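You operate a simulated robot arm through the tools that you are given. There is no shell and no other tool.

You are at the controls of a simulated robot arm. One attempt, no reset.

## Task
Dose two portions of shallots and one of garlic into the tub under the hopper.
Fine: nothing spilt; the tub ends standing in the grey tray, the hopper's tray pushed in, its black knob at 0.

It is judged by the outcome, as a careful person would: the job done as asked, and still so three seconds after it is handed in. It fails if anything else is knocked over, pushed out of place, dropped, spilled or broken.

## Robot
A 7-joint arm with a two-finger gripper, fixed in place. Base frame: the origin is at the foot of the arm, x ahead of it, y to its left, z up; the work surface is at about z = 0.88. Readings come in m, degrees, newtons and seconds.
With the tool pointing down near the work surface it reaches from about 0.34 to 0.72 m from the base axis. Its first joint turns from -66.0 to 66.0 degrees. Payload 2.45 kg.
Tool frame: the origin (TCP) lies between the finger pads and is the grasp point; the fingertips stand 0.026 m ahead of it; z points along the fingers, y is the line along which they close. Largest opening 0.096 m; the body of the gripper starts 0.069 m behind the TCP.
Orientation is that of the tool frame in the base frame, as a unit quaternion [x, y, z, w]. With the fingers straight down and closing along the base's y, the tool's x points along the base's -x, its y along +y and its z along -z.

## Interface
- The arm moves only by the tool play_rows. Its arguments are lists of equal length, an entry for each row: "slide": the shift along the tool's x, y, z in m, a list of three; "rot": the turn, a rotation vector about the tool's x, y, z in degrees, a list of three; "hand": the gripper command, from -1 (shut) to 1 (fully open), values between in proportion. In form: {"slide": [[tx, ty, tz], ...], "rot": [[ax, ay, az], ...], "hand": [hand, ...]}. A call has 1 to 20 rows; each row is the pose to reach, as a shift and turn from the pose commanded when the call began, along the tool's axes at that moment. Rows are played at 5 a second. More than 0.05 m and 8.6 degrees between two rows, or a gripper value outside its range, and nothing of the call is played. Where a pose cannot be reached the arm comes as near as it can. A force on the tool above 40 N (or 10 N above the force at the start of the call, whichever is more), or a blocked arm, ends the call early, and 0.2 s more pass. Each finger halts on what it meets, pressing with about 40 N; the grip force reading is that of the motor and also rises with nothing between the fingers. The clock runs only during rows and for 0.2 s after the last one: add rows that repeat a pose to give the fingers time. It gives the time, the measured TCP pose, the force on the tool (base axes), the opening and the grip force at its end, in the units of the frame above (readings bear some noise), with the torque about the TCP (base axes, N m) and any sound that the robot's microphone picked up.
- Cameras (640 x 400 px; columns grow to the right, rows downward): "scene" is fixed at [0.1523, -0.3792, 1.4302]; the picture's right is [0.89, -0.45, 0.00], its down [-0.22, -0.44, -0.87] and it looks along [0.39, 0.78, -0.49] (base axes); focal length 321 px, centre (320, 200). "wrist" rides on the gripper at [0.082, 0.003, -0.098] in the tool frame; the picture's right is [-0.04, 1.00, 0.00], its down [-0.73, -0.03, -0.68] and it looks along [-0.68, -0.03, 0.73] (tool axes); focal length 256 px, centre (320, 200). There is no depth. A picture from a camera that has moved, and an enlarged one, comes with that camera's place and axes in the base frame and with its lens.
- camera(camera): a new picture of that camera. No time passes.
- enlarge(camera, box): a new picture of the part [left, top, right, bottom] of that camera's present view, enlarged. No time passes.
- sign_off(): hands the job in; it is judged then, once.

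Nothing tells you positions but the pictures and the camera data. Unless the task says otherwise, let go and move clear before handing in.

The tools are called after "Emit:" as name(argument=value, ...) on one line, values as JSON. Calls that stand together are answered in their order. play_rows: Moves the arm, as the interface text tells. Its arguments: {"type":"object","properties":{"slide":{"type":"array","items":{"type":"array","items":{"type":"number"}}},"rot":{"type":"array","items":{"type":"array","items":{"type":"number"}}},"hand":{"type":"array","items":{"type":"number"}}},"required":["slide","rot","hand"]} The other tools are called the same way: camera (camera) takes a picture; enlarge (camera, box) takes an enlarged picture of a part of a camera's view; sign_off () hands the job in.

At the start:

```text
time: 0.0
tcp_pos: [0.4495, 0.0478, 1.2571]
tcp_rot: [-0.001, 1.0, 0.0, 0.0]
ft_force: [-0.6, -0.6, 0.0]
wrist_torque: [0.01, 0.04, 0.01]
width: 0.0963
grip_force: 0.0
```

scene: 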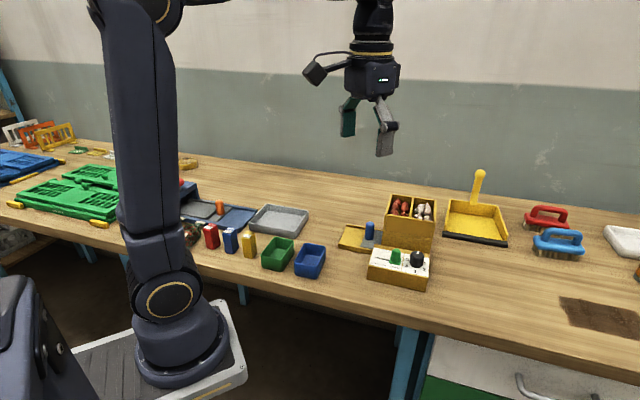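
wrist: 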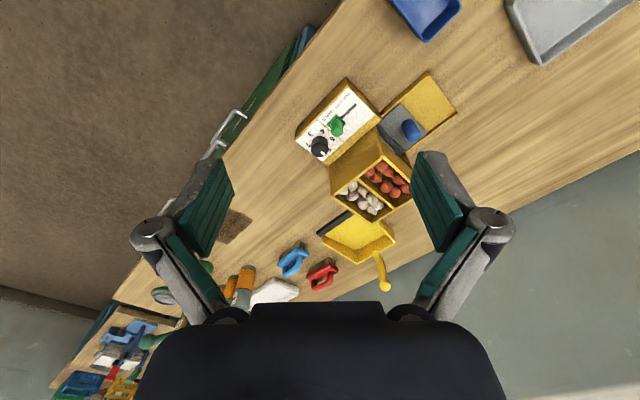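

I see a yellow hopper with red shallots and white garlic, a control panel in front with a green control and a black knob, and a yellow tray piece with a blue peg. I'll enlarge these before moving anything.

Emit:
enlarge(camera="scene", box=[330, 180, 450, 300])

Emit:
enlarge(camera="wrist", box=[280, 60, 480, 230])

Emit:
enlarge(camera="scene", box=[170, 180, 340, 290])

Emit:
enlarge(camera="scene", box=[420, 160, 640, 290])

```text
3.33 times, centred on (390, 240) of scene
camera zoom: at [0.1523, -0.3792, 1.4302], right [0.89, -0.45, 0.0], down [-0.22, -0.44, -0.87], along [0.39, 0.78, -0.49], focal length 1069 px, centre (87, 67)
```

zoom: 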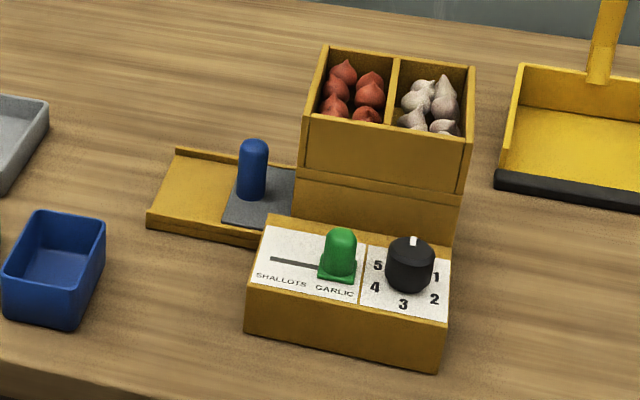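

```text
2.35 times, centred on (380, 145) of wrist
camera zoom: at [0.37, 0.0518, 1.3563], right [0.04, 1.0, 0.0], down [0.73, -0.03, 0.68], along [0.68, -0.03, -0.73], focal length 602 px, centre (179, 329)
```

zoom: 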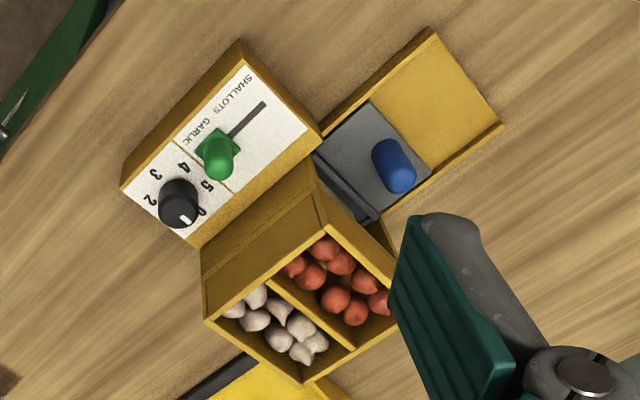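

```text
3.64 times, centred on (255, 235) of scene
camera zoom: at [0.1523, -0.3792, 1.4302], right [0.89, -0.45, 0.0], down [-0.22, -0.44, -0.87], along [0.39, 0.78, -0.49], focal length 1166 px, centre (556, 73)
```

zoom: 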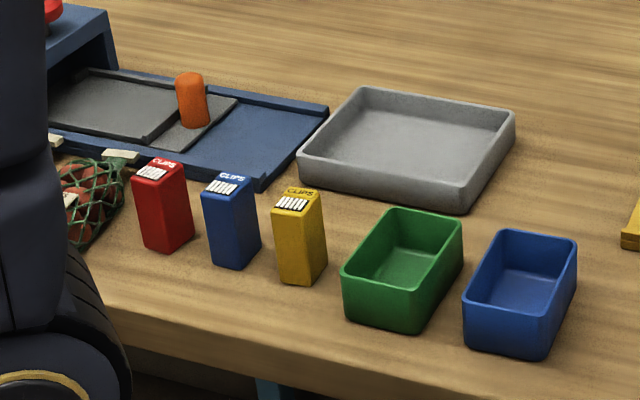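

```text
2.91 times, centred on (530, 225) of scene
camera zoom: at [0.1523, -0.3792, 1.4302], right [0.89, -0.45, 0.0], down [-0.22, -0.44, -0.87], along [0.39, 0.78, -0.49], focal length 933 px, centre (-291, 127)
```

zoom: 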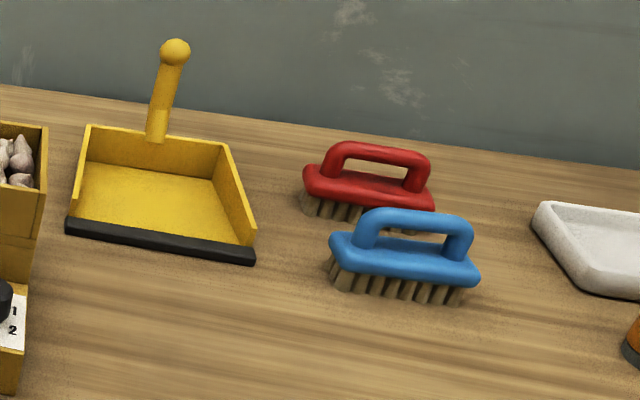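

The hopper panel sits at roughly (0.56, 0.04) and is turned about -40° in yaw. The green selector is at GARLIC and the black knob is at 0. The blue peg on the hopper's slide is near (0.61, 0.21) and the grey tray near (0.42, 0.42). I'll take the wrist camera round to the slide side to see whether a tub is under the hopper.

Emit:
play_rows(slide=[[-0.003, 0.0275, 0.0257], [-0.006, 0.055, 0.0514], [-0.009, 0.0825, 0.0771], [-0.012, 0.11, 0.1028], [-0.015, 0.1375, 0.1285], [-0.018, 0.165, 0.1542], [-0.021, 0.1925, 0.1799], [-0.024, 0.22, 0.2056], [-0.027, 0.2475, 0.2313], [-0.03, 0.275, 0.257]], rot=[[0, 0, 4.05], [0, 0, 8.1], [0, 0, 12.15], [0, 0, 16.2], [0, 0, 20.25], [0, 0, 24.3], [0, 0, 28.35], [0, 0, 32.4], [0, 0, 36.45], [0, 0, 40.5]], hand=[1, 1, 1, 1, 1, 1, 1, 1, 1, 1])

Emit:
camera(camera="wrist")

Emit:
camera(camera="scene")

```text
time: 2.2
tcp_pos: [0.4792, 0.3254, 1.0015]
tcp_rot: [0.347, 0.938, 0.0, 0.0]
ft_force: [-0.6, -1.1, 0.8]
wrist_torque: [0.01, 0.02, -0.01]
width: 0.0962
grip_force: 0.0
```

```text
taken
camera wrist: at [0.4212, 0.3806, 1.0993], right [0.68, 0.73, 0.0], down [0.54, -0.5, 0.68], along [0.5, -0.46, -0.73], focal length 256 px, centre (320, 200)
```

wrist: 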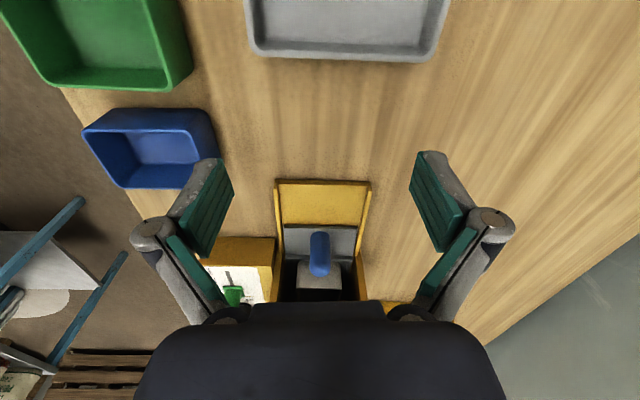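

```text
taken
```

scene: 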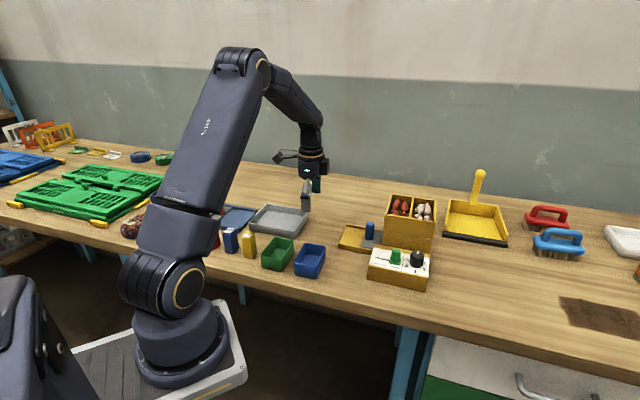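

The opening shows a light-coloured object just behind the blue peg. I'll enlarge that and tilt the camera to look further inside.

Emit:
enlarge(camera="wrist", box=[190, 165, 410, 305])

Emit:
play_rows(slide=[[0.01, 0, 0], [0.02, 0, 0], [0.03, 0, 0], [0.04, 0, 0], [0.05, 0, 0]], rot=[[0, -6, 0], [0, -12, 0], [0, -18, 0], [0, -24, 0], [0, -30, 0]], hand=[1, 1, 1, 1, 1])

Emit:
camera(camera="wrist")

```text
2.86 times, centred on (300, 235) of wrist
camera zoom: at [0.4212, 0.3806, 1.0993], right [0.68, 0.73, 0.0], down [0.54, -0.5, 0.68], along [0.5, -0.46, -0.73], focal length 731 px, centre (377, 100)
```

zoom: 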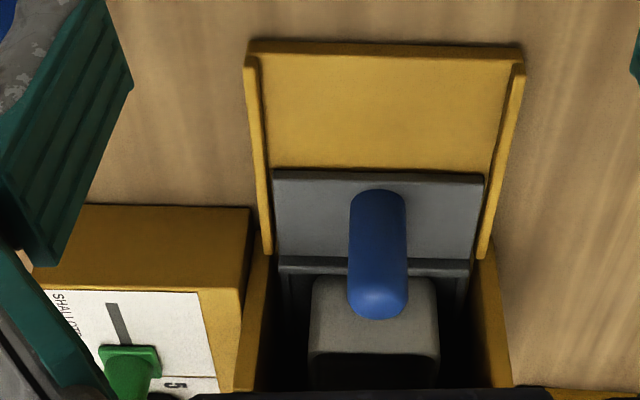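

```text
time: 3.4
tcp_pos: [0.4422, 0.3568, 0.9987]
tcp_rot: [0.335, 0.906, -0.09, 0.244]
ft_force: [-0.8, 0.8, -0.3]
wrist_torque: [0.0, -0.02, -0.03]
width: 0.0957
grip_force: 0.1
```

```text
taken
camera wrist: at [0.3543, 0.4372, 1.0448], right [0.68, 0.74, 0.02], down [0.2, -0.21, 0.96], along [0.71, -0.64, -0.29], focal length 256 px, centre (320, 200)
```

wrist: 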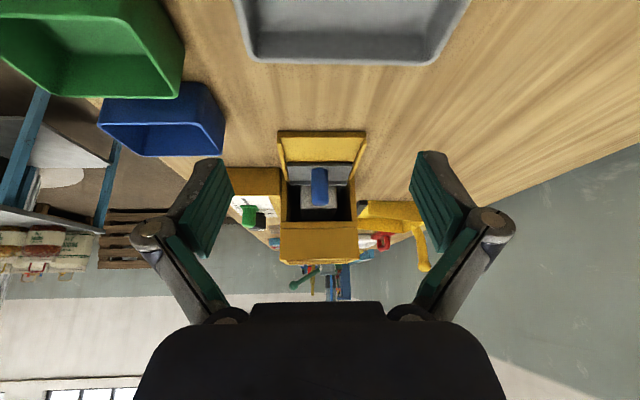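

Emit:
enlarge(camera="wrist", box=[220, 115, 420, 275])

```text
2.50 times, centred on (320, 195) of wrist
camera zoom: at [0.3543, 0.4372, 1.0448], right [0.68, 0.74, 0.02], down [0.2, -0.21, 0.96], along [0.71, -0.64, -0.29], focal length 640 px, centre (320, 212)
```

zoom: 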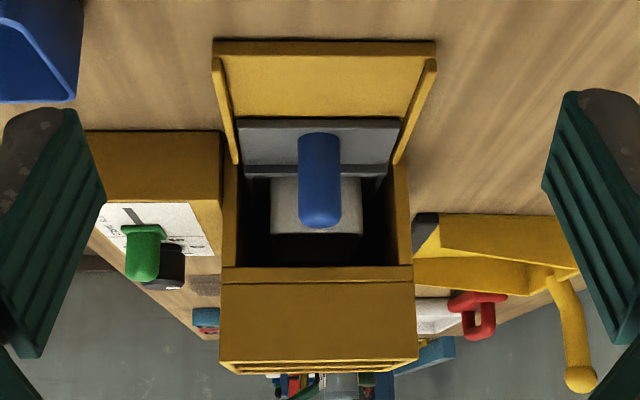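

A light grey tub already stands on the hopper's tray, inside the housing. The tray's lip is flush with the housing face, so the tray is pushed in. Next I'll go over the control panel for a close look at the knob and the selector.

Emit:
play_rows(slide=[[-0.0147, 0, -0.0054], [-0.0293, 0, -0.0108], [-0.044, 0, -0.0162], [-0.0586, 0, -0.0216], [-0.0733, 0, -0.027]], rot=[[0, 6, 0], [0, 12, 0], [0, 18, 0], [0, 24, 0], [0, 30, 0]], hand=[1, 1, 1, 1, 1])

```text
time: 4.6
tcp_pos: [0.4805, 0.3223, 1.0614]
tcp_rot: [0.345, 0.939, 0.001, -0.001]
ft_force: [0.3, -0.1, -0.3]
wrist_torque: [0.0, 0.02, -0.03]
width: 0.096
grip_force: 0.0
```

Emit:
play_rows(slide=[[-0.0212, -0.0311, 0], [-0.0424, -0.0622, 0], [-0.0636, -0.0933, 0], [-0.0848, -0.1243, 0], [-0.106, -0.1554, 0], [-0.1272, -0.1865, 0], [-0.1484, -0.2176, 0]], rot=[[0, 0, -6.43], [0, 0, -12.86], [0, 0, -19.29], [0, 0, -25.71], [0, 0, -32.14], [0, 0, -38.57], [0, 0, -45]], hand=[1, 1, 1, 1, 1, 1, 1])

Emit:
camera(camera="wrist")

Emit:
enlarge(camera="wrist", box=[200, 130, 440, 300])

```text
time: 6.2
tcp_pos: [0.4523, 0.0617, 1.0615]
tcp_rot: [-0.04, 0.999, 0.001, -0.001]
ft_force: [-0.6, -0.4, -0.1]
wrist_torque: [0.03, 0.01, -0.02]
width: 0.0963
grip_force: 0.0
```

```text
taken
camera wrist: at [0.372, 0.0591, 1.1601], right [-0.04, 1.0, 0.0], down [0.73, 0.03, 0.68], along [0.68, 0.03, -0.73], focal length 256 px, centre (320, 200)
```

wrist: 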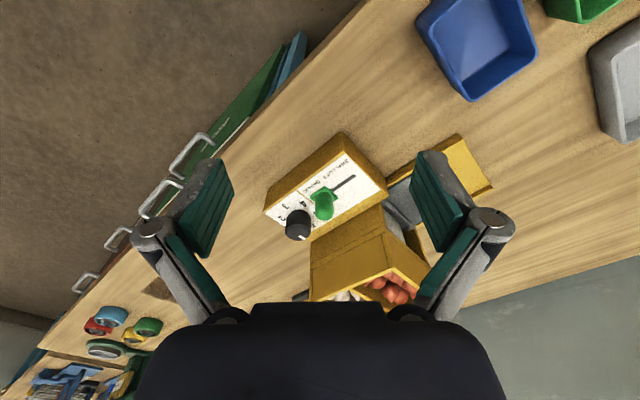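

```text
2.35 times, centred on (320, 215) of wrist
camera zoom: at [0.372, 0.0591, 1.1601], right [-0.04, 1.0, 0.0], down [0.73, 0.03, 0.68], along [0.68, 0.03, -0.73], focal length 602 px, centre (320, 165)
```

zoom: 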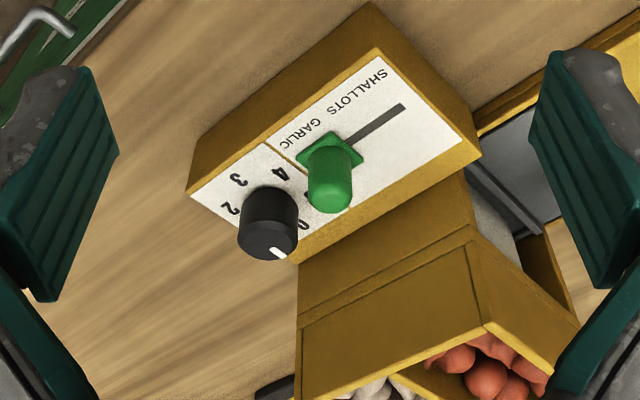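

Emit:
enlarge(camera="wrist", box=[265, 165, 385, 250])

Emit:
enlarge(camera="scene", box=[365, 235, 445, 290])

```text
4.71 times, centred on (325, 208) of wrist
camera zoom: at [0.372, 0.0591, 1.1601], right [-0.04, 1.0, 0.0], down [0.73, 0.03, 0.68], along [0.68, 0.03, -0.73], focal length 1205 px, centre (296, 165)
```

zoom: 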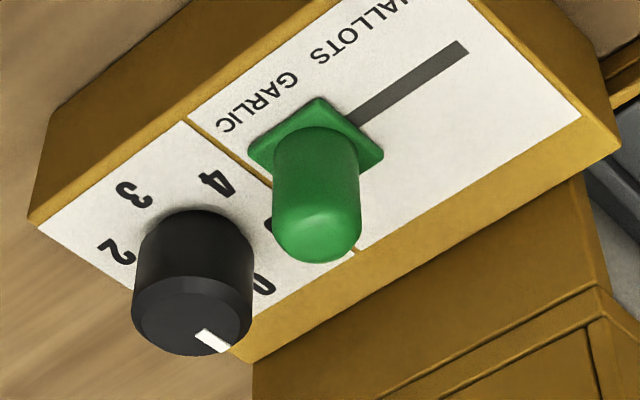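

```text
7.27 times, centred on (405, 262) of scene
camera zoom: at [0.1524, -0.3792, 1.4302], right [0.89, -0.45, 0.0], down [-0.22, -0.44, -0.87], along [0.39, 0.78, -0.49], focal length 2332 px, centre (-298, -254)
```

zoom: 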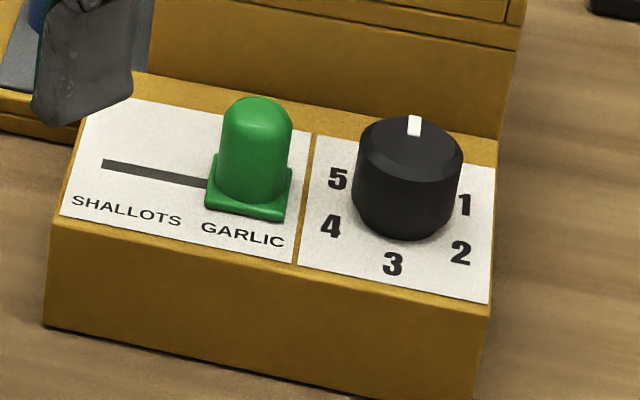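

The knob centre is near (0.615, 0.040), with its top at about z 0.957 and a diameter of about 32 mm. The green handle is about 48 mm from it toward SHALLOTS. I'll bring the half-open gripper above the knob and check alignment before descending.

Emit:
play_rows(slide=[[-0.0403, -0.0085, 0], [-0.0805, -0.0171, 0], [-0.1208, -0.0256, 0], [-0.1611, -0.0342, 0], [-0.1611, -0.0342, 0], [-0.1611, -0.0342, 0]], rot=[[0, 0, 0], [0, 0, 0], [0, 0, 0], [0, 0, 0], [0, 0, 0], [0, 0, 0]], hand=[0, 0, 0, 0, 0, 0])

Emit:
camera(camera="wrist")

Emit:
enlarge(camera="scene", box=[340, 150, 480, 290])

```text
time: 7.6
tcp_pos: [0.6127, 0.0404, 1.0614]
tcp_rot: [-0.039, 0.999, 0.0, 0.001]
ft_force: [0.5, 0.3, -0.5]
wrist_torque: [-0.05, -0.01, 0.01]
width: 0.0478
grip_force: 0.1
```

```text
taken
camera wrist: at [0.5321, 0.0378, 1.1596], right [-0.04, 1.0, 0.0], down [0.73, 0.03, 0.68], along [0.68, 0.03, -0.73], focal length 256 px, centre (320, 200)
```

wrist: 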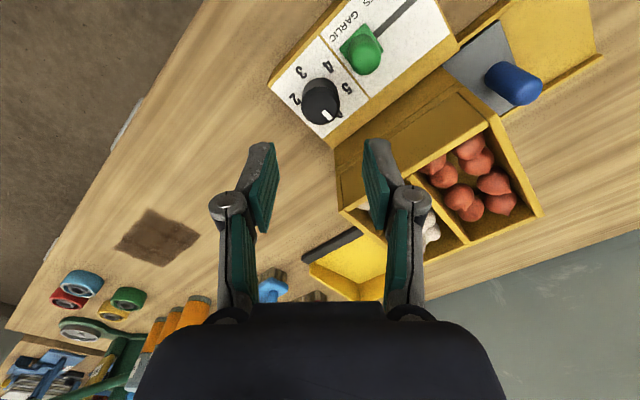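

```text
2.86 times, centred on (410, 220) of scene
camera zoom: at [0.1523, -0.3792, 1.4302], right [0.89, -0.45, 0.0], down [-0.22, -0.44, -0.87], along [0.39, 0.78, -0.49], focal length 916 px, centre (63, 143)
```

zoom: 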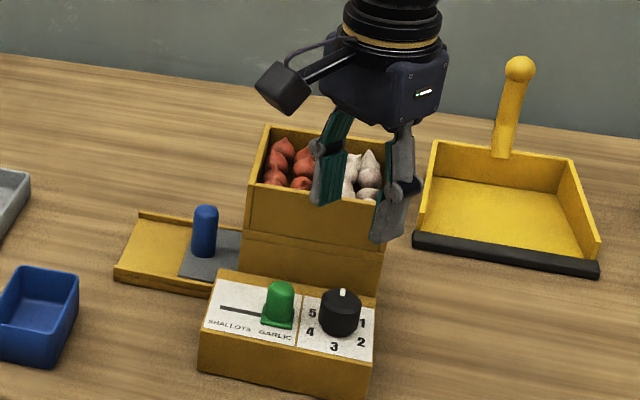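

Emit:
enlarge(camera="wrist", box=[260, 40, 400, 140])

```text
4.00 times, centred on (330, 90) of wrist
camera zoom: at [0.5321, 0.0378, 1.1596], right [-0.04, 1.0, 0.0], down [0.73, 0.03, 0.68], along [0.68, 0.03, -0.73], focal length 1024 px, centre (280, 640)
```

zoom: 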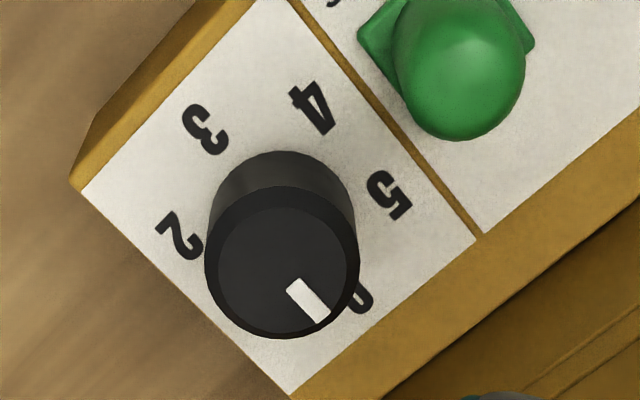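

The knob is nearly centred under the gripper, so I'll shift about 5 mm forward and descend around it with the fingers still open.

Emit:
play_rows(slide=[[-0.0052, 0.0008, 0.024], [-0.0052, 0.0008, 0.048], [-0.0052, 0.0008, 0.072], [-0.0052, 0.0008, 0.0955], [-0.0052, 0.0008, 0.0955]], rot=[[0, 0, 0], [0, 0, 0], [0, 0, 0], [0, 0, 0], [0, 0, 0]], hand=[0, 0, 0, 0, 0])

Emit:
camera(camera="wrist")

Emit:
enlarge(camera="scene", box=[355, 190, 455, 290])

```text
time: 8.8
tcp_pos: [0.6195, 0.0425, 0.9659]
tcp_rot: [-0.039, 0.999, 0.0, 0.0]
ft_force: [0.4, -0.2, 0.0]
wrist_torque: [-0.01, -0.01, -0.01]
width: 0.0481
grip_force: 0.1
```

```text
taken
camera wrist: at [0.5392, 0.0387, 1.0648], right [-0.04, 1.0, 0.0], down [0.73, 0.03, 0.68], along [0.68, 0.03, -0.73], focal length 256 px, centre (320, 200)
```

wrist: 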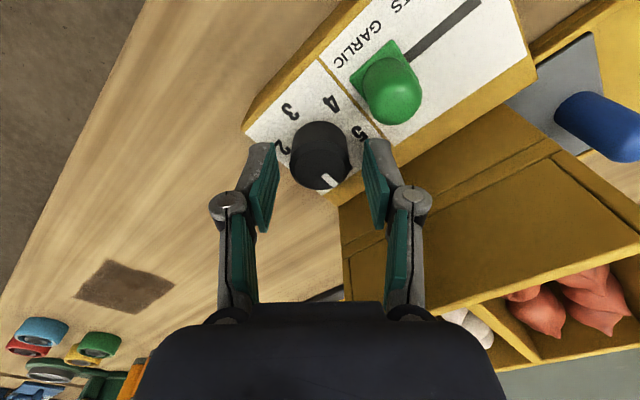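

```text
4.00 times, centred on (405, 240) of scene
camera zoom: at [0.1523, -0.3792, 1.4302], right [0.89, -0.45, 0.0], down [-0.22, -0.44, -0.87], along [0.39, 0.78, -0.49], focal length 1283 px, centre (-20, 40)
```

zoom: 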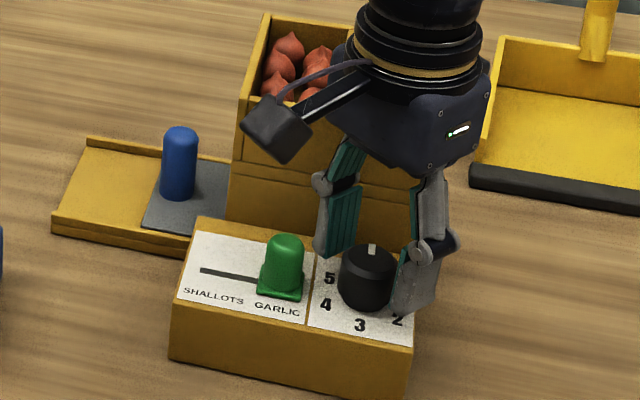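

Emit:
enlarge(camera="wrist", box=[250, 110, 400, 210])

```text
4.00 times, centred on (325, 160) of wrist
camera zoom: at [0.5392, 0.0387, 1.0648], right [-0.04, 1.0, 0.0], down [0.73, 0.03, 0.68], along [0.68, 0.03, -0.73], focal length 1024 px, centre (300, 360)
```

zoom: 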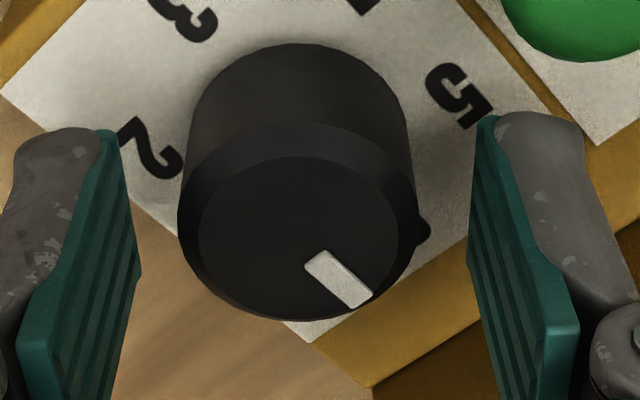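

The knob sits centred between the pads. I'll close on it.

Emit:
play_rows(slide=[[0.002, -0.0005, 0], [0.002, -0.0005, 0], [0.002, -0.0005, 0], [0.002, -0.0005, 0]], rot=[[0, 0, 0], [0, 0, 0], [0, 0, 0], [0, 0, 0]], hand=[0, -0.5, -0.5, -0.5])

```text
time: 9.8
tcp_pos: [0.6173, 0.0411, 0.9675]
tcp_rot: [-0.04, 0.999, 0.0, 0.0]
ft_force: [0.5, 3.8, 0.7]
wrist_torque: [0.18, -0.21, -0.03]
width: 0.0315
grip_force: 45.1
```

The knob is gripped at 31.5 mm. With the selector on GARLIC, I'll turn it clockwise from 0 to 1, which is 60°.

Emit:
play_rows(slide=[[0, 0, 0], [0, 0, 0], [0, 0, 0], [0, 0, 0], [0, 0, 0], [0, 0, 0], [0, 0, 0], [0, 0, 0], [0, 0, 0]], rot=[[0, 0, 7.5], [0, 0, 15], [0, 0, 22.5], [0, 0, 30], [0, 0, 37.5], [0, 0, 45], [0, 0, 52.5], [0, 0, 60], [0, 0, 60]], hand=[-0.5, -0.5, -0.5, -0.5, -0.5, -0.5, -0.5, -0.5, -0.5])

Emit:
camera(camera="scene")

Emit:
enlarge(camera="scene", box=[355, 190, 455, 290])

Emit:
camera(camera="wrist")

```text
time: 11.8
tcp_pos: [0.6181, 0.0406, 0.9648]
tcp_rot: [0.466, 0.885, 0.0, 0.0]
ft_force: [-12.9, 3.4, 23.7]
wrist_torque: [-0.08, 0.43, -0.01]
width: 0.0311
grip_force: 44.7
```

```text
taken
```

scene: 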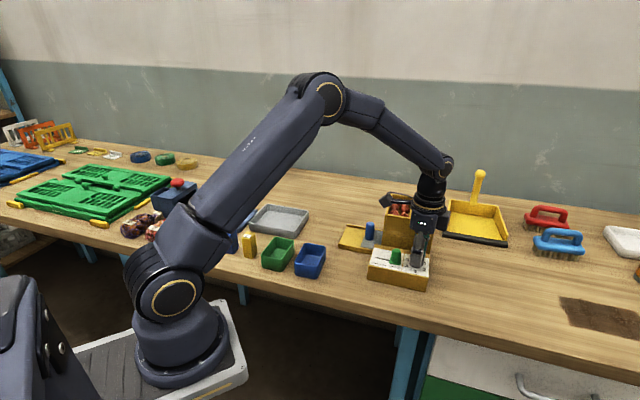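

```text
4.00 times, centred on (405, 240) of scene
camera zoom: at [0.1515, -0.3791, 1.4303], right [0.89, -0.45, 0.0], down [-0.22, -0.44, -0.87], along [0.39, 0.78, -0.49], focal length 1283 px, centre (-20, 40)
```

zoom: 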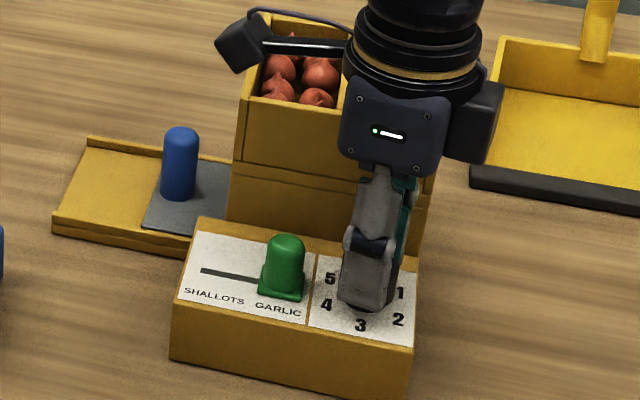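

```text
taken
camera wrist: at [0.5754, 0.1097, 1.0649], right [0.85, 0.53, 0.0], down [0.39, -0.62, 0.68], along [0.36, -0.58, -0.73], focal length 256 px, centre (320, 200)
```

wrist: 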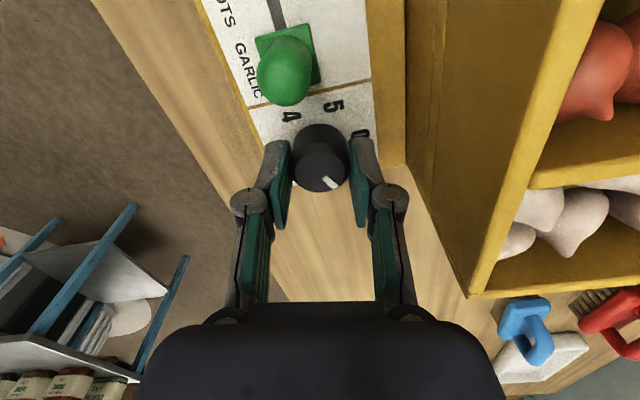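

The knob turned with the gripper to 1 and no sound has been reported yet. I'll wait briefly and look inside the bins.

Emit:
play_rows(slide=[[0, 0, 0], [0, 0, 0], [0, 0, 0]], rot=[[0, 0, 0], [0, 0, 0], [0, 0, 0]], hand=[-0.5, -0.5, -0.5])

Emit:
enlarge(camera="wrist", box=[250, 90, 400, 210])

```text
time: 12.6
tcp_pos: [0.6186, 0.041, 0.9652]
tcp_rot: [0.466, 0.885, -0.001, 0.0]
ft_force: [-14.0, 1.7, 28.6]
wrist_torque: [0.31, 0.48, 0.0]
width: 0.0313
grip_force: 44.5
```

```text
3.33 times, centred on (325, 150) of wrist
camera zoom: at [0.5752, 0.1096, 1.0648], right [0.85, 0.53, 0.0], down [0.39, -0.62, 0.68], along [0.36, -0.57, -0.73], focal length 853 px, centre (303, 367)
```

zoom: 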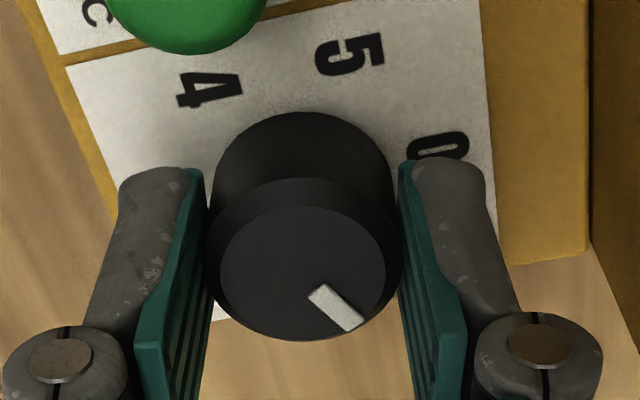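

There's still no sound and nothing visible has changed. I'll turn the knob back from 1 to 0 and listen for a release.

Emit:
play_rows(slide=[[0, 0, 0], [0, 0, 0], [0, 0, 0], [0, 0, 0], [0, 0, 0], [0, 0, 0], [0, 0, 0], [0, 0, 0], [0, 0, 0], [0, 0, 0]], rot=[[0, 0, -7.5], [0, 0, -15], [0, 0, -22.5], [0, 0, -30], [0, 0, -37.5], [0, 0, -45], [0, 0, -52.5], [0, 0, -60], [0, 0, -60], [0, 0, -60]], hand=[-0.5, -0.5, -0.5, -0.5, -0.5, -0.5, -0.5, -0.5, -0.5, -0.5])

Emit:
camera(camera="wrist")

Emit:
enlarge(camera="scene", box=[355, 190, 455, 290])

```text
time: 14.8
tcp_pos: [0.6181, 0.0411, 0.9659]
tcp_rot: [-0.041, 0.999, 0.001, 0.001]
ft_force: [-9.6, 7.9, 27.2]
wrist_torque: [0.27, 0.02, 0.0]
width: 0.0317
grip_force: 45.6
```

```text
taken
camera wrist: at [0.5376, 0.0382, 1.0643], right [-0.04, 1.0, 0.0], down [0.73, 0.03, 0.68], along [0.68, 0.03, -0.73], focal length 256 px, centre (320, 200)
```

wrist: 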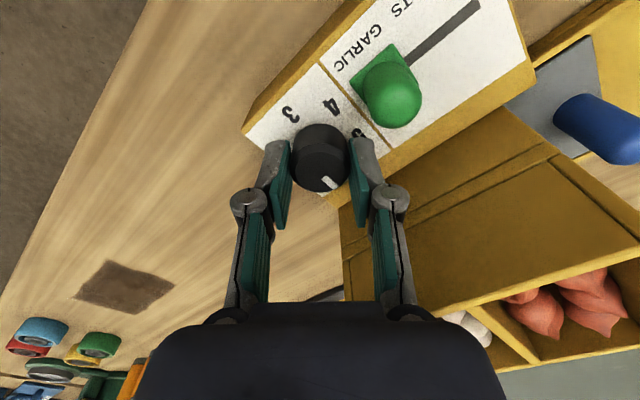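

```text
4.00 times, centred on (405, 240) of scene
camera zoom: at [0.1515, -0.379, 1.4303], right [0.89, -0.45, 0.0], down [-0.22, -0.44, -0.87], along [0.39, 0.78, -0.49], focal length 1283 px, centre (-20, 40)
```

zoom: 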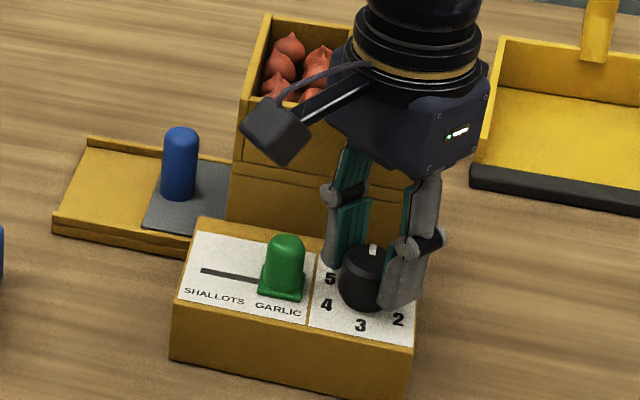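

The knob is back at 0 and there's still no sound. I'll release it, rise, and check the garlic bin and the tub.

Emit:
play_rows(slide=[[0, 0, -0.002], [0, 0, -0.002], [0, 0, -0.002], [0, 0, -0.03], [0, 0, -0.065], [0, 0, -0.1], [0, 0, -0.1]], rot=[[0, 0, 0], [0, 0, 0], [0, 0, 0], [0, 0, 0], [0, 0, 0], [0, 0, 0], [0, 0, 0]], hand=[0, 0, 0, 0, 0, 0, 0])

Emit:
camera(camera="wrist")

Emit:
enlarge(camera="scene", box=[355, 190, 455, 290])

```text
time: 16.4
tcp_pos: [0.6176, 0.0397, 1.0629]
tcp_rot: [-0.04, 0.999, 0.0, 0.0]
ft_force: [0.5, -0.2, -0.6]
wrist_torque: [0.03, 0.0, 0.01]
width: 0.0482
grip_force: 0.0
```

```text
taken
camera wrist: at [0.5372, 0.0371, 1.1618], right [-0.04, 1.0, 0.0], down [0.73, 0.03, 0.68], along [0.68, 0.03, -0.73], focal length 256 px, centre (320, 200)
```

wrist: 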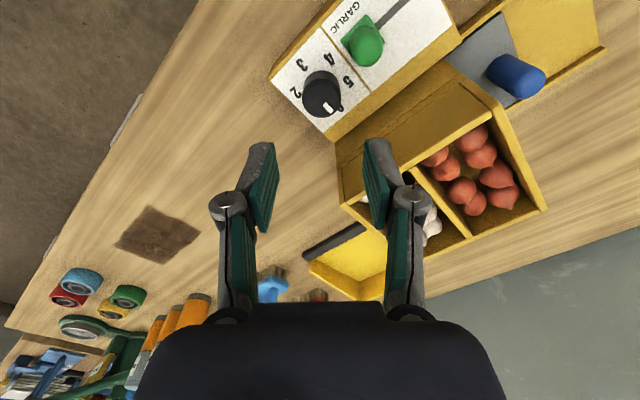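

```text
4.00 times, centred on (405, 240) of scene
camera zoom: at [0.1523, -0.3792, 1.4302], right [0.89, -0.45, 0.0], down [-0.22, -0.44, -0.87], along [0.39, 0.78, -0.49], focal length 1283 px, centre (-20, 40)
```

zoom: 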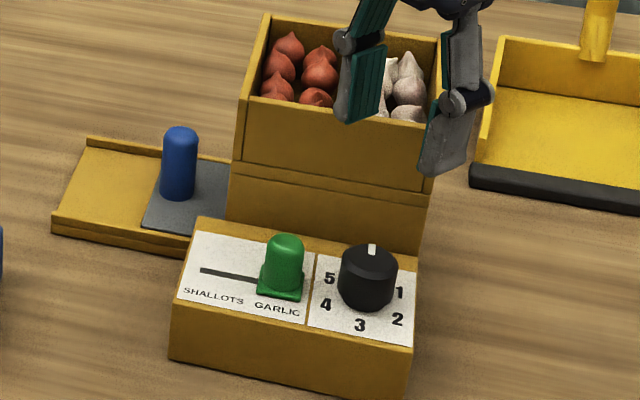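

The knob reads 0. I'll move up and back to look down into the bins.

Emit:
play_rows(slide=[[0.02, 0.01, -0.035], [0.04, 0.02, -0.07], [0.06, 0.03, -0.105], [0.08, 0.04, -0.14]], rot=[[0, 0, 0], [0, 0, 0], [0, 0, 0], [0, 0, 0]], hand=[1, 1, 1, 1])

Emit:
camera(camera="wrist")

Emit:
enlarge(camera="wrist", box=[280, 90, 440, 230])

Emit:
enlarge(camera="scene", box=[375, 185, 445, 255])

```text
time: 17.4
tcp_pos: [0.5344, 0.0755, 1.203]
tcp_rot: [-0.039, 0.999, 0.0, -0.001]
ft_force: [-0.9, -0.3, 0.1]
wrist_torque: [-0.01, 0.0, -0.01]
width: 0.096
grip_force: 0.0
```

```text
taken
camera wrist: at [0.4545, 0.0726, 1.3027], right [-0.04, 1.0, 0.0], down [0.73, 0.03, 0.68], along [0.68, 0.03, -0.73], focal length 256 px, centre (320, 200)
```

wrist: 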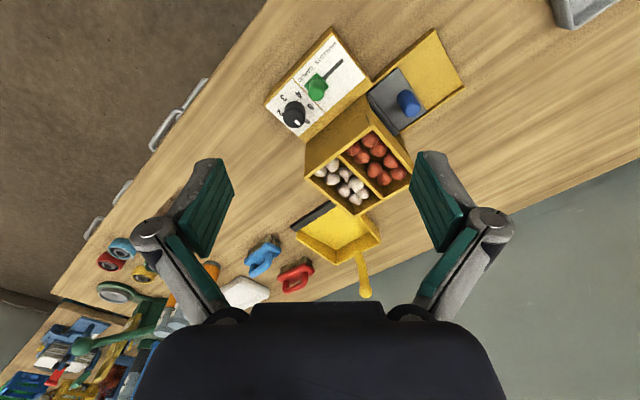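

```text
2.86 times, centred on (360, 160) of wrist
camera zoom: at [0.4545, 0.0726, 1.3027], right [-0.04, 1.0, 0.0], down [0.73, 0.03, 0.68], along [0.68, 0.03, -0.73], focal length 731 px, centre (206, 314)
```

zoom: 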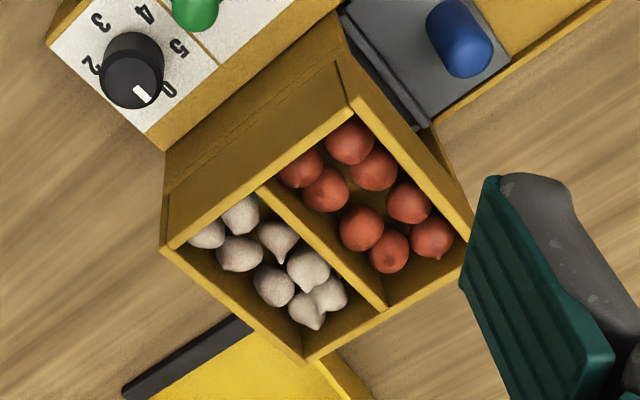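

```text
5.71 times, centred on (410, 220) of scene
camera zoom: at [0.1523, -0.3792, 1.4302], right [0.89, -0.45, 0.0], down [-0.22, -0.44, -0.87], along [0.39, 0.78, -0.49], focal length 1832 px, centre (-194, 86)
```

zoom: 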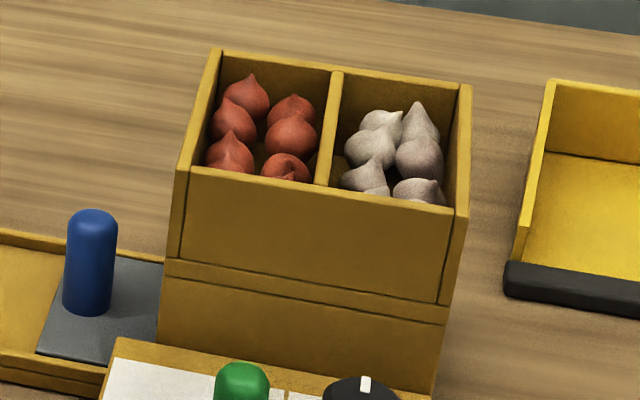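

Both bins still look full (8 shallots, 8 garlic), the same as at the start, so turning the knob to 1 and back without letting go released nothing. The tray may be part of the mechanism. With the knob safely at 0, I'll go over to the blue peg, pull the tray out and see the tub.

Emit:
play_rows(slide=[[-0.0115, 0.0185, 0.0204], [-0.0231, 0.037, 0.0409], [-0.0346, 0.0555, 0.0613], [-0.0461, 0.074, 0.0817], [-0.0576, 0.0925, 0.1021], [-0.0692, 0.111, 0.1226], [-0.0807, 0.1295, 0.143], [-0.0807, 0.1295, 0.143]], rot=[[0, 0, 7.01], [0, 0, 14.03], [0, 0, 21.04], [0, 0, 28.06], [0, 0, 35.07], [0, 0, 42.09], [0, 0, 49.1], [0, 0, 49.1]], hand=[0.1, 0.1, 0.1, 0.1, 0.1, 0.1, 0.1, 0.1])

Emit:
camera(camera="wrist")

Emit:
enlarge(camera="wrist", box=[230, 20, 410, 140])

Emit:
enlarge(camera="scene", box=[330, 160, 450, 280])

```text
time: 19.2
tcp_pos: [0.6036, 0.2112, 1.0632]
tcp_rot: [0.38, 0.925, 0.0, -0.001]
ft_force: [-0.8, 0.1, 0.7]
wrist_torque: [-0.04, 0.0, 0.01]
width: 0.0528
grip_force: 0.1
```

```text
taken
camera wrist: at [0.5503, 0.2713, 1.1611], right [0.73, 0.68, 0.0], down [0.5, -0.54, 0.68], along [0.46, -0.5, -0.73], focal length 256 px, centre (320, 200)
```

wrist: 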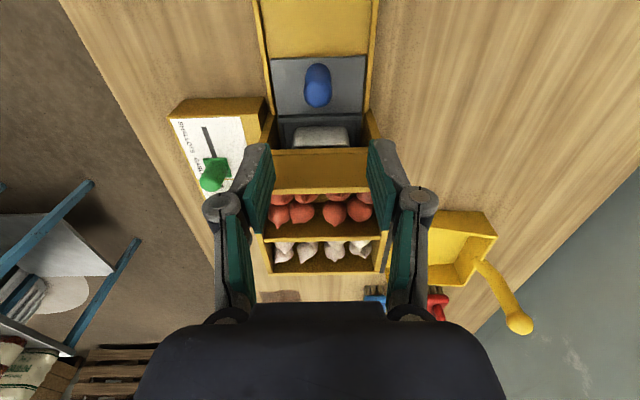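

```text
3.33 times, centred on (320, 80) of wrist
camera zoom: at [0.5503, 0.2713, 1.1611], right [0.73, 0.68, 0.0], down [0.5, -0.54, 0.68], along [0.46, -0.5, -0.73], focal length 853 px, centre (320, 600)
```

zoom: 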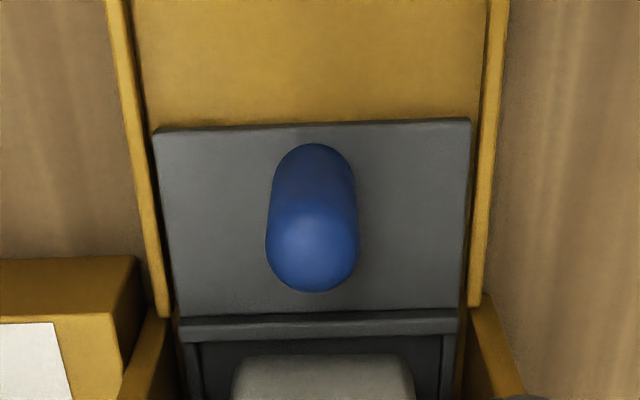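

```text
3.33 times, centred on (390, 220) of scene
camera zoom: at [0.1524, -0.3792, 1.4302], right [0.89, -0.45, 0.0], down [-0.22, -0.44, -0.87], along [0.39, 0.78, -0.49], focal length 1069 px, centre (87, 133)
```

zoom: 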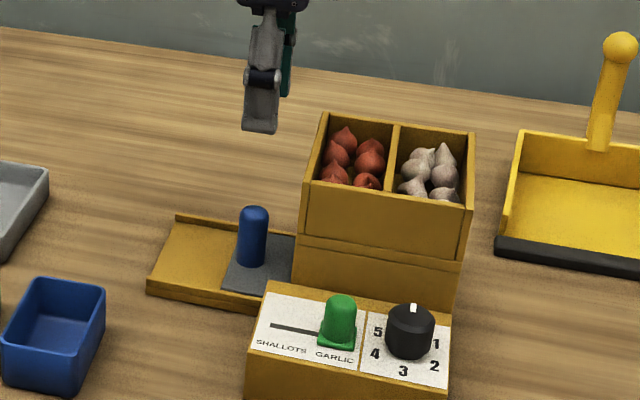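

The gripper is aligned with the tray and the peg is 2 mm off centre. I'll descend and grip the peg.

Emit:
play_rows(slide=[[0, -0.002, 0.03], [0, -0.002, 0.065], [0, -0.002, 0.1], [0, -0.002, 0.127], [0, -0.002, 0.127], [0, -0.002, 0.127], [0, -0.002, 0.127], [0, -0.002, 0.127]], rot=[[0, 0, 0], [0, 0, 0], [0, 0, 0], [0, 0, 0], [0, 0, 0], [0, 0, 0], [0, 0, 0], [0, 0, 0]], hand=[0.1, 0.1, 0.1, 0.1, 0.1, -0.7, -0.7, -0.7])

Emit:
camera(camera="wrist")

```text
time: 21.0
tcp_pos: [0.6033, 0.2101, 0.9387]
tcp_rot: [0.379, 0.925, 0.003, 0.004]
ft_force: [-2.3, -0.3, 33.1]
wrist_torque: [0.09, -1.34, -0.71]
width: 0.0234
grip_force: 28.2
```

```text
taken
camera wrist: at [0.5486, 0.2689, 1.0367], right [0.73, 0.68, 0.01], down [0.5, -0.54, 0.68], along [0.47, -0.49, -0.73], focal length 256 px, centre (320, 200)
```

wrist: 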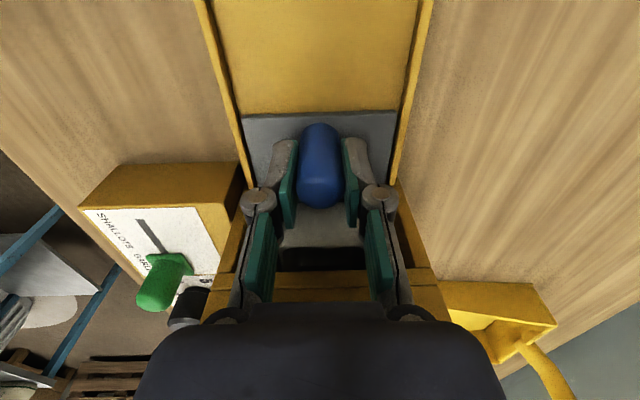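

The reading shows 33 N upward on the tool, so something is touching. I'll look from the scene camera before going further.

Emit:
enlarge(camera="scene", box=[330, 170, 430, 270])

Emit:
enlarge(camera="wrist", box=[200, 90, 440, 310])

```text
4.00 times, centred on (380, 220) of scene
camera zoom: at [0.1516, -0.3794, 1.4302], right [0.89, -0.45, 0.0], down [-0.22, -0.44, -0.87], along [0.39, 0.78, -0.49], focal length 1283 px, centre (80, 120)
```

zoom: 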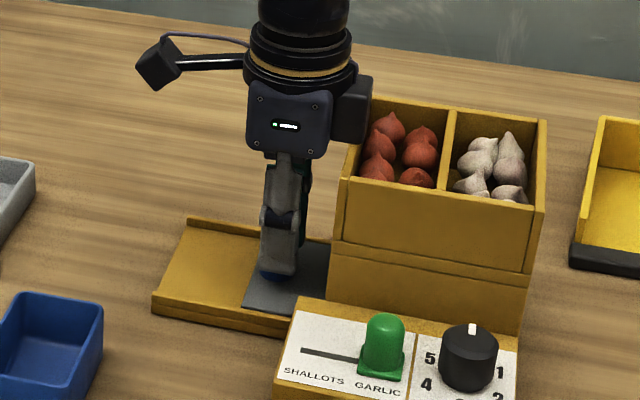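

```text
1.82 times, centred on (320, 200) of wrist
camera zoom: at [0.5486, 0.2689, 1.0367], right [0.73, 0.68, 0.01], down [0.5, -0.54, 0.68], along [0.47, -0.49, -0.73], focal length 465 px, centre (320, 200)
```

zoom: 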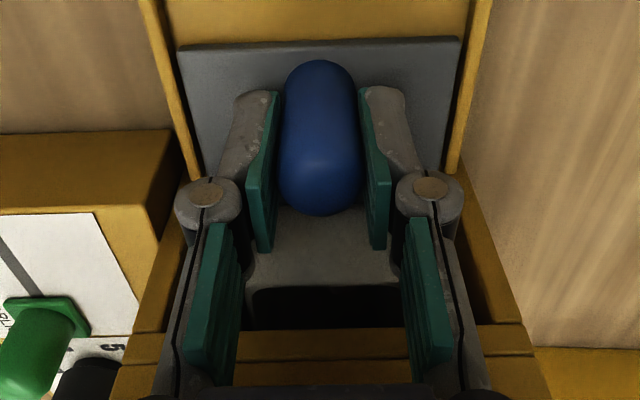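

The dark block on the far side of the gripper body is resting on the hopper's rim. I'll open and lift at once, then regrip the peg about 1 cm higher so the block clears.

Emit:
play_rows(slide=[[0, 0, -0.004], [0, 0, -0.006], [0, 0, -0.012], [0, 0, -0.013], [0, 0, -0.013]], rot=[[0, 0, 0], [0, 0, 0], [0, 0, 0], [0, 0, 0], [0, 0, 0]], hand=[-0.3, 0.1, 0.1, 0.1, 0.1])

Emit:
enlarge(camera="scene", box=[330, 170, 430, 270])

```text
time: 22.2
tcp_pos: [0.6041, 0.2067, 0.9482]
tcp_rot: [0.38, 0.925, -0.001, 0.0]
ft_force: [0.7, -0.4, 0.0]
wrist_torque: [-0.01, -0.02, 0.02]
width: 0.0527
grip_force: 0.0
```

```text
4.00 times, centred on (380, 220) of scene
camera zoom: at [0.1523, -0.3792, 1.4302], right [0.89, -0.45, 0.0], down [-0.22, -0.44, -0.87], along [0.39, 0.78, -0.49], focal length 1283 px, centre (80, 120)
```

zoom: 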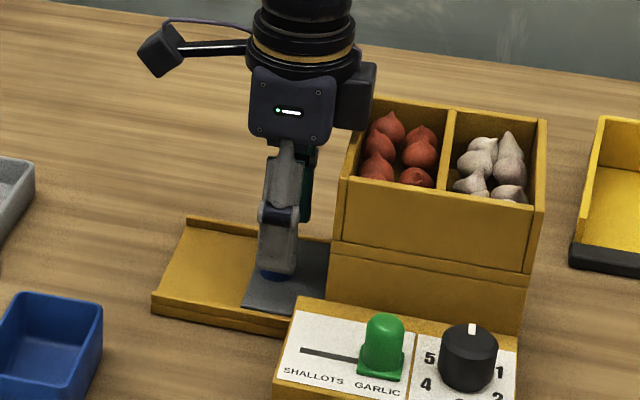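

The hopper hasn't moved and the force is back to zero. I'll grip the peg at this height.

Emit:
play_rows(slide=[[0, 0, 0], [0, 0, 0], [0, 0, 0], [0, 0, 0]], rot=[[0, 0, 0], [0, 0, 0], [0, 0, 0], [0, 0, 0]], hand=[-0.7, -0.7, -0.7, -0.7])

```text
time: 23.2
tcp_pos: [0.6038, 0.209, 0.9485]
tcp_rot: [0.379, 0.925, 0.001, -0.001]
ft_force: [5.3, 4.9, -2.3]
wrist_torque: [0.07, -0.29, -0.04]
width: 0.0233
grip_force: 45.1
```

The peg is held with little side force. I'll pull the tray out slowly along its track.

Emit:
play_rows(slide=[[0.005, 0, 0], [0.01, 0, 0], [0.015, 0, 0], [0.02, 0, 0], [0.025, 0, 0], [0.03, 0, 0]], rot=[[0, 0, 0], [0, 0, 0], [0, 0, 0], [0, 0, 0], [0, 0, 0], [0, 0, 0]], hand=[-0.7, -0.7, -0.7, -0.7, -0.7, -0.7])

Emit:
enlarge(camera="scene", box=[330, 170, 430, 270])

Emit:
camera(camera="wrist")

```text
time: 24.6
tcp_pos: [0.5832, 0.2303, 0.9476]
tcp_rot: [0.379, 0.925, 0.001, 0.0]
ft_force: [13.2, 10.7, -5.3]
wrist_torque: [0.14, -0.3, -0.05]
width: 0.0231
grip_force: 45.1
```

```text
4.00 times, centred on (380, 220) of scene
camera zoom: at [0.1528, -0.3788, 1.4302], right [0.89, -0.45, 0.0], down [-0.22, -0.44, -0.87], along [0.39, 0.78, -0.49], focal length 1283 px, centre (80, 120)
```

zoom: 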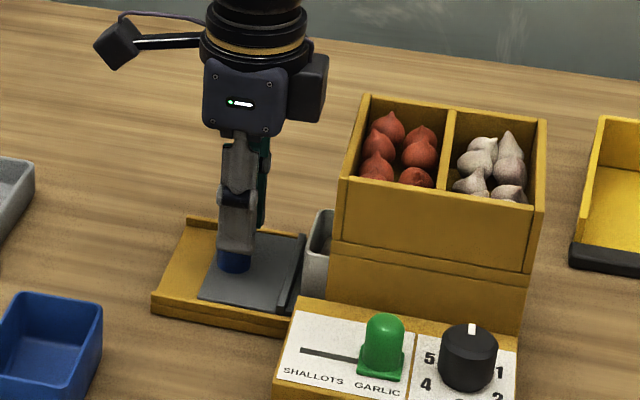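

```text
taken
camera wrist: at [0.5288, 0.2898, 1.0468], right [0.73, 0.68, 0.0], down [0.5, -0.54, 0.68], along [0.47, -0.49, -0.73], focal length 256 px, centre (320, 200)
```

wrist: 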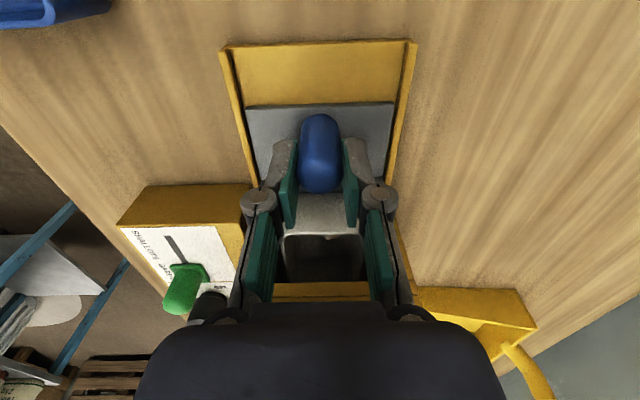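

The tub is coming out with the tray. I'll keep pulling, with a small sideways correction to relieve the lateral force.

Emit:
play_rows(slide=[[0.005, 0.001, 0], [0.01, 0.0015, 0], [0.015, 0.002, 0], [0.02, 0.002, 0], [0.025, 0.002, 0], [0.03, 0.002, 0], [0.035, 0.002, 0], [0.04, 0.002, 0]], rot=[[0, 0, 0], [0, 0, 0], [0, 0, 0], [0, 0, 0], [0, 0, 0], [0, 0, 0], [0, 0, 0], [0, 0, 0]], hand=[-0.7, -0.7, -0.7, -0.7, -0.7, -0.7, -0.7, -0.7])

Emit:
enlarge(camera="scene", box=[310, 170, 430, 290])

Emit:
camera(camera="wrist")

```text
time: 26.4
tcp_pos: [0.5565, 0.2577, 0.9484]
tcp_rot: [0.379, 0.925, -0.001, 0.0]
ft_force: [-3.2, -4.4, 5.2]
wrist_torque: [-0.25, 0.04, -0.05]
width: 0.0234
grip_force: 45.5
```

```text
3.33 times, centred on (370, 230) of scene
camera zoom: at [0.1521, -0.3793, 1.4302], right [0.89, -0.45, 0.0], down [-0.22, -0.44, -0.87], along [0.39, 0.78, -0.49], focal length 1069 px, centre (153, 100)
```

zoom: 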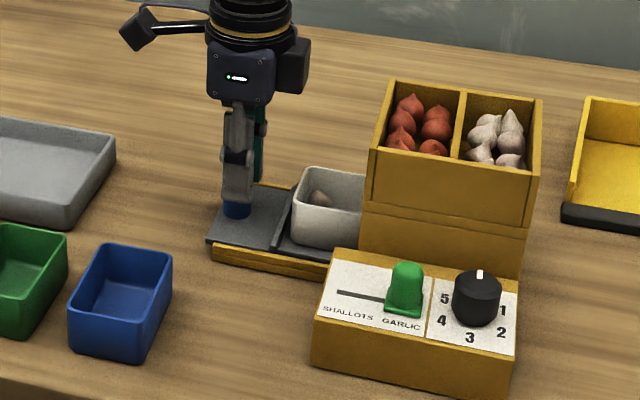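

```text
taken
camera wrist: at [0.5015, 0.3177, 1.0468], right [0.73, 0.68, 0.0], down [0.5, -0.54, 0.68], along [0.46, -0.5, -0.73], focal length 256 px, centre (320, 200)
```

wrist: 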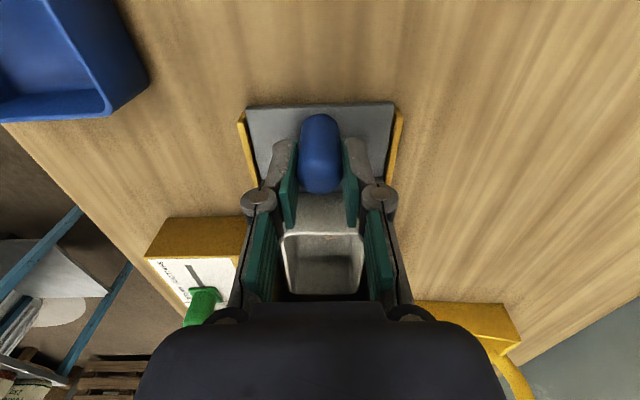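

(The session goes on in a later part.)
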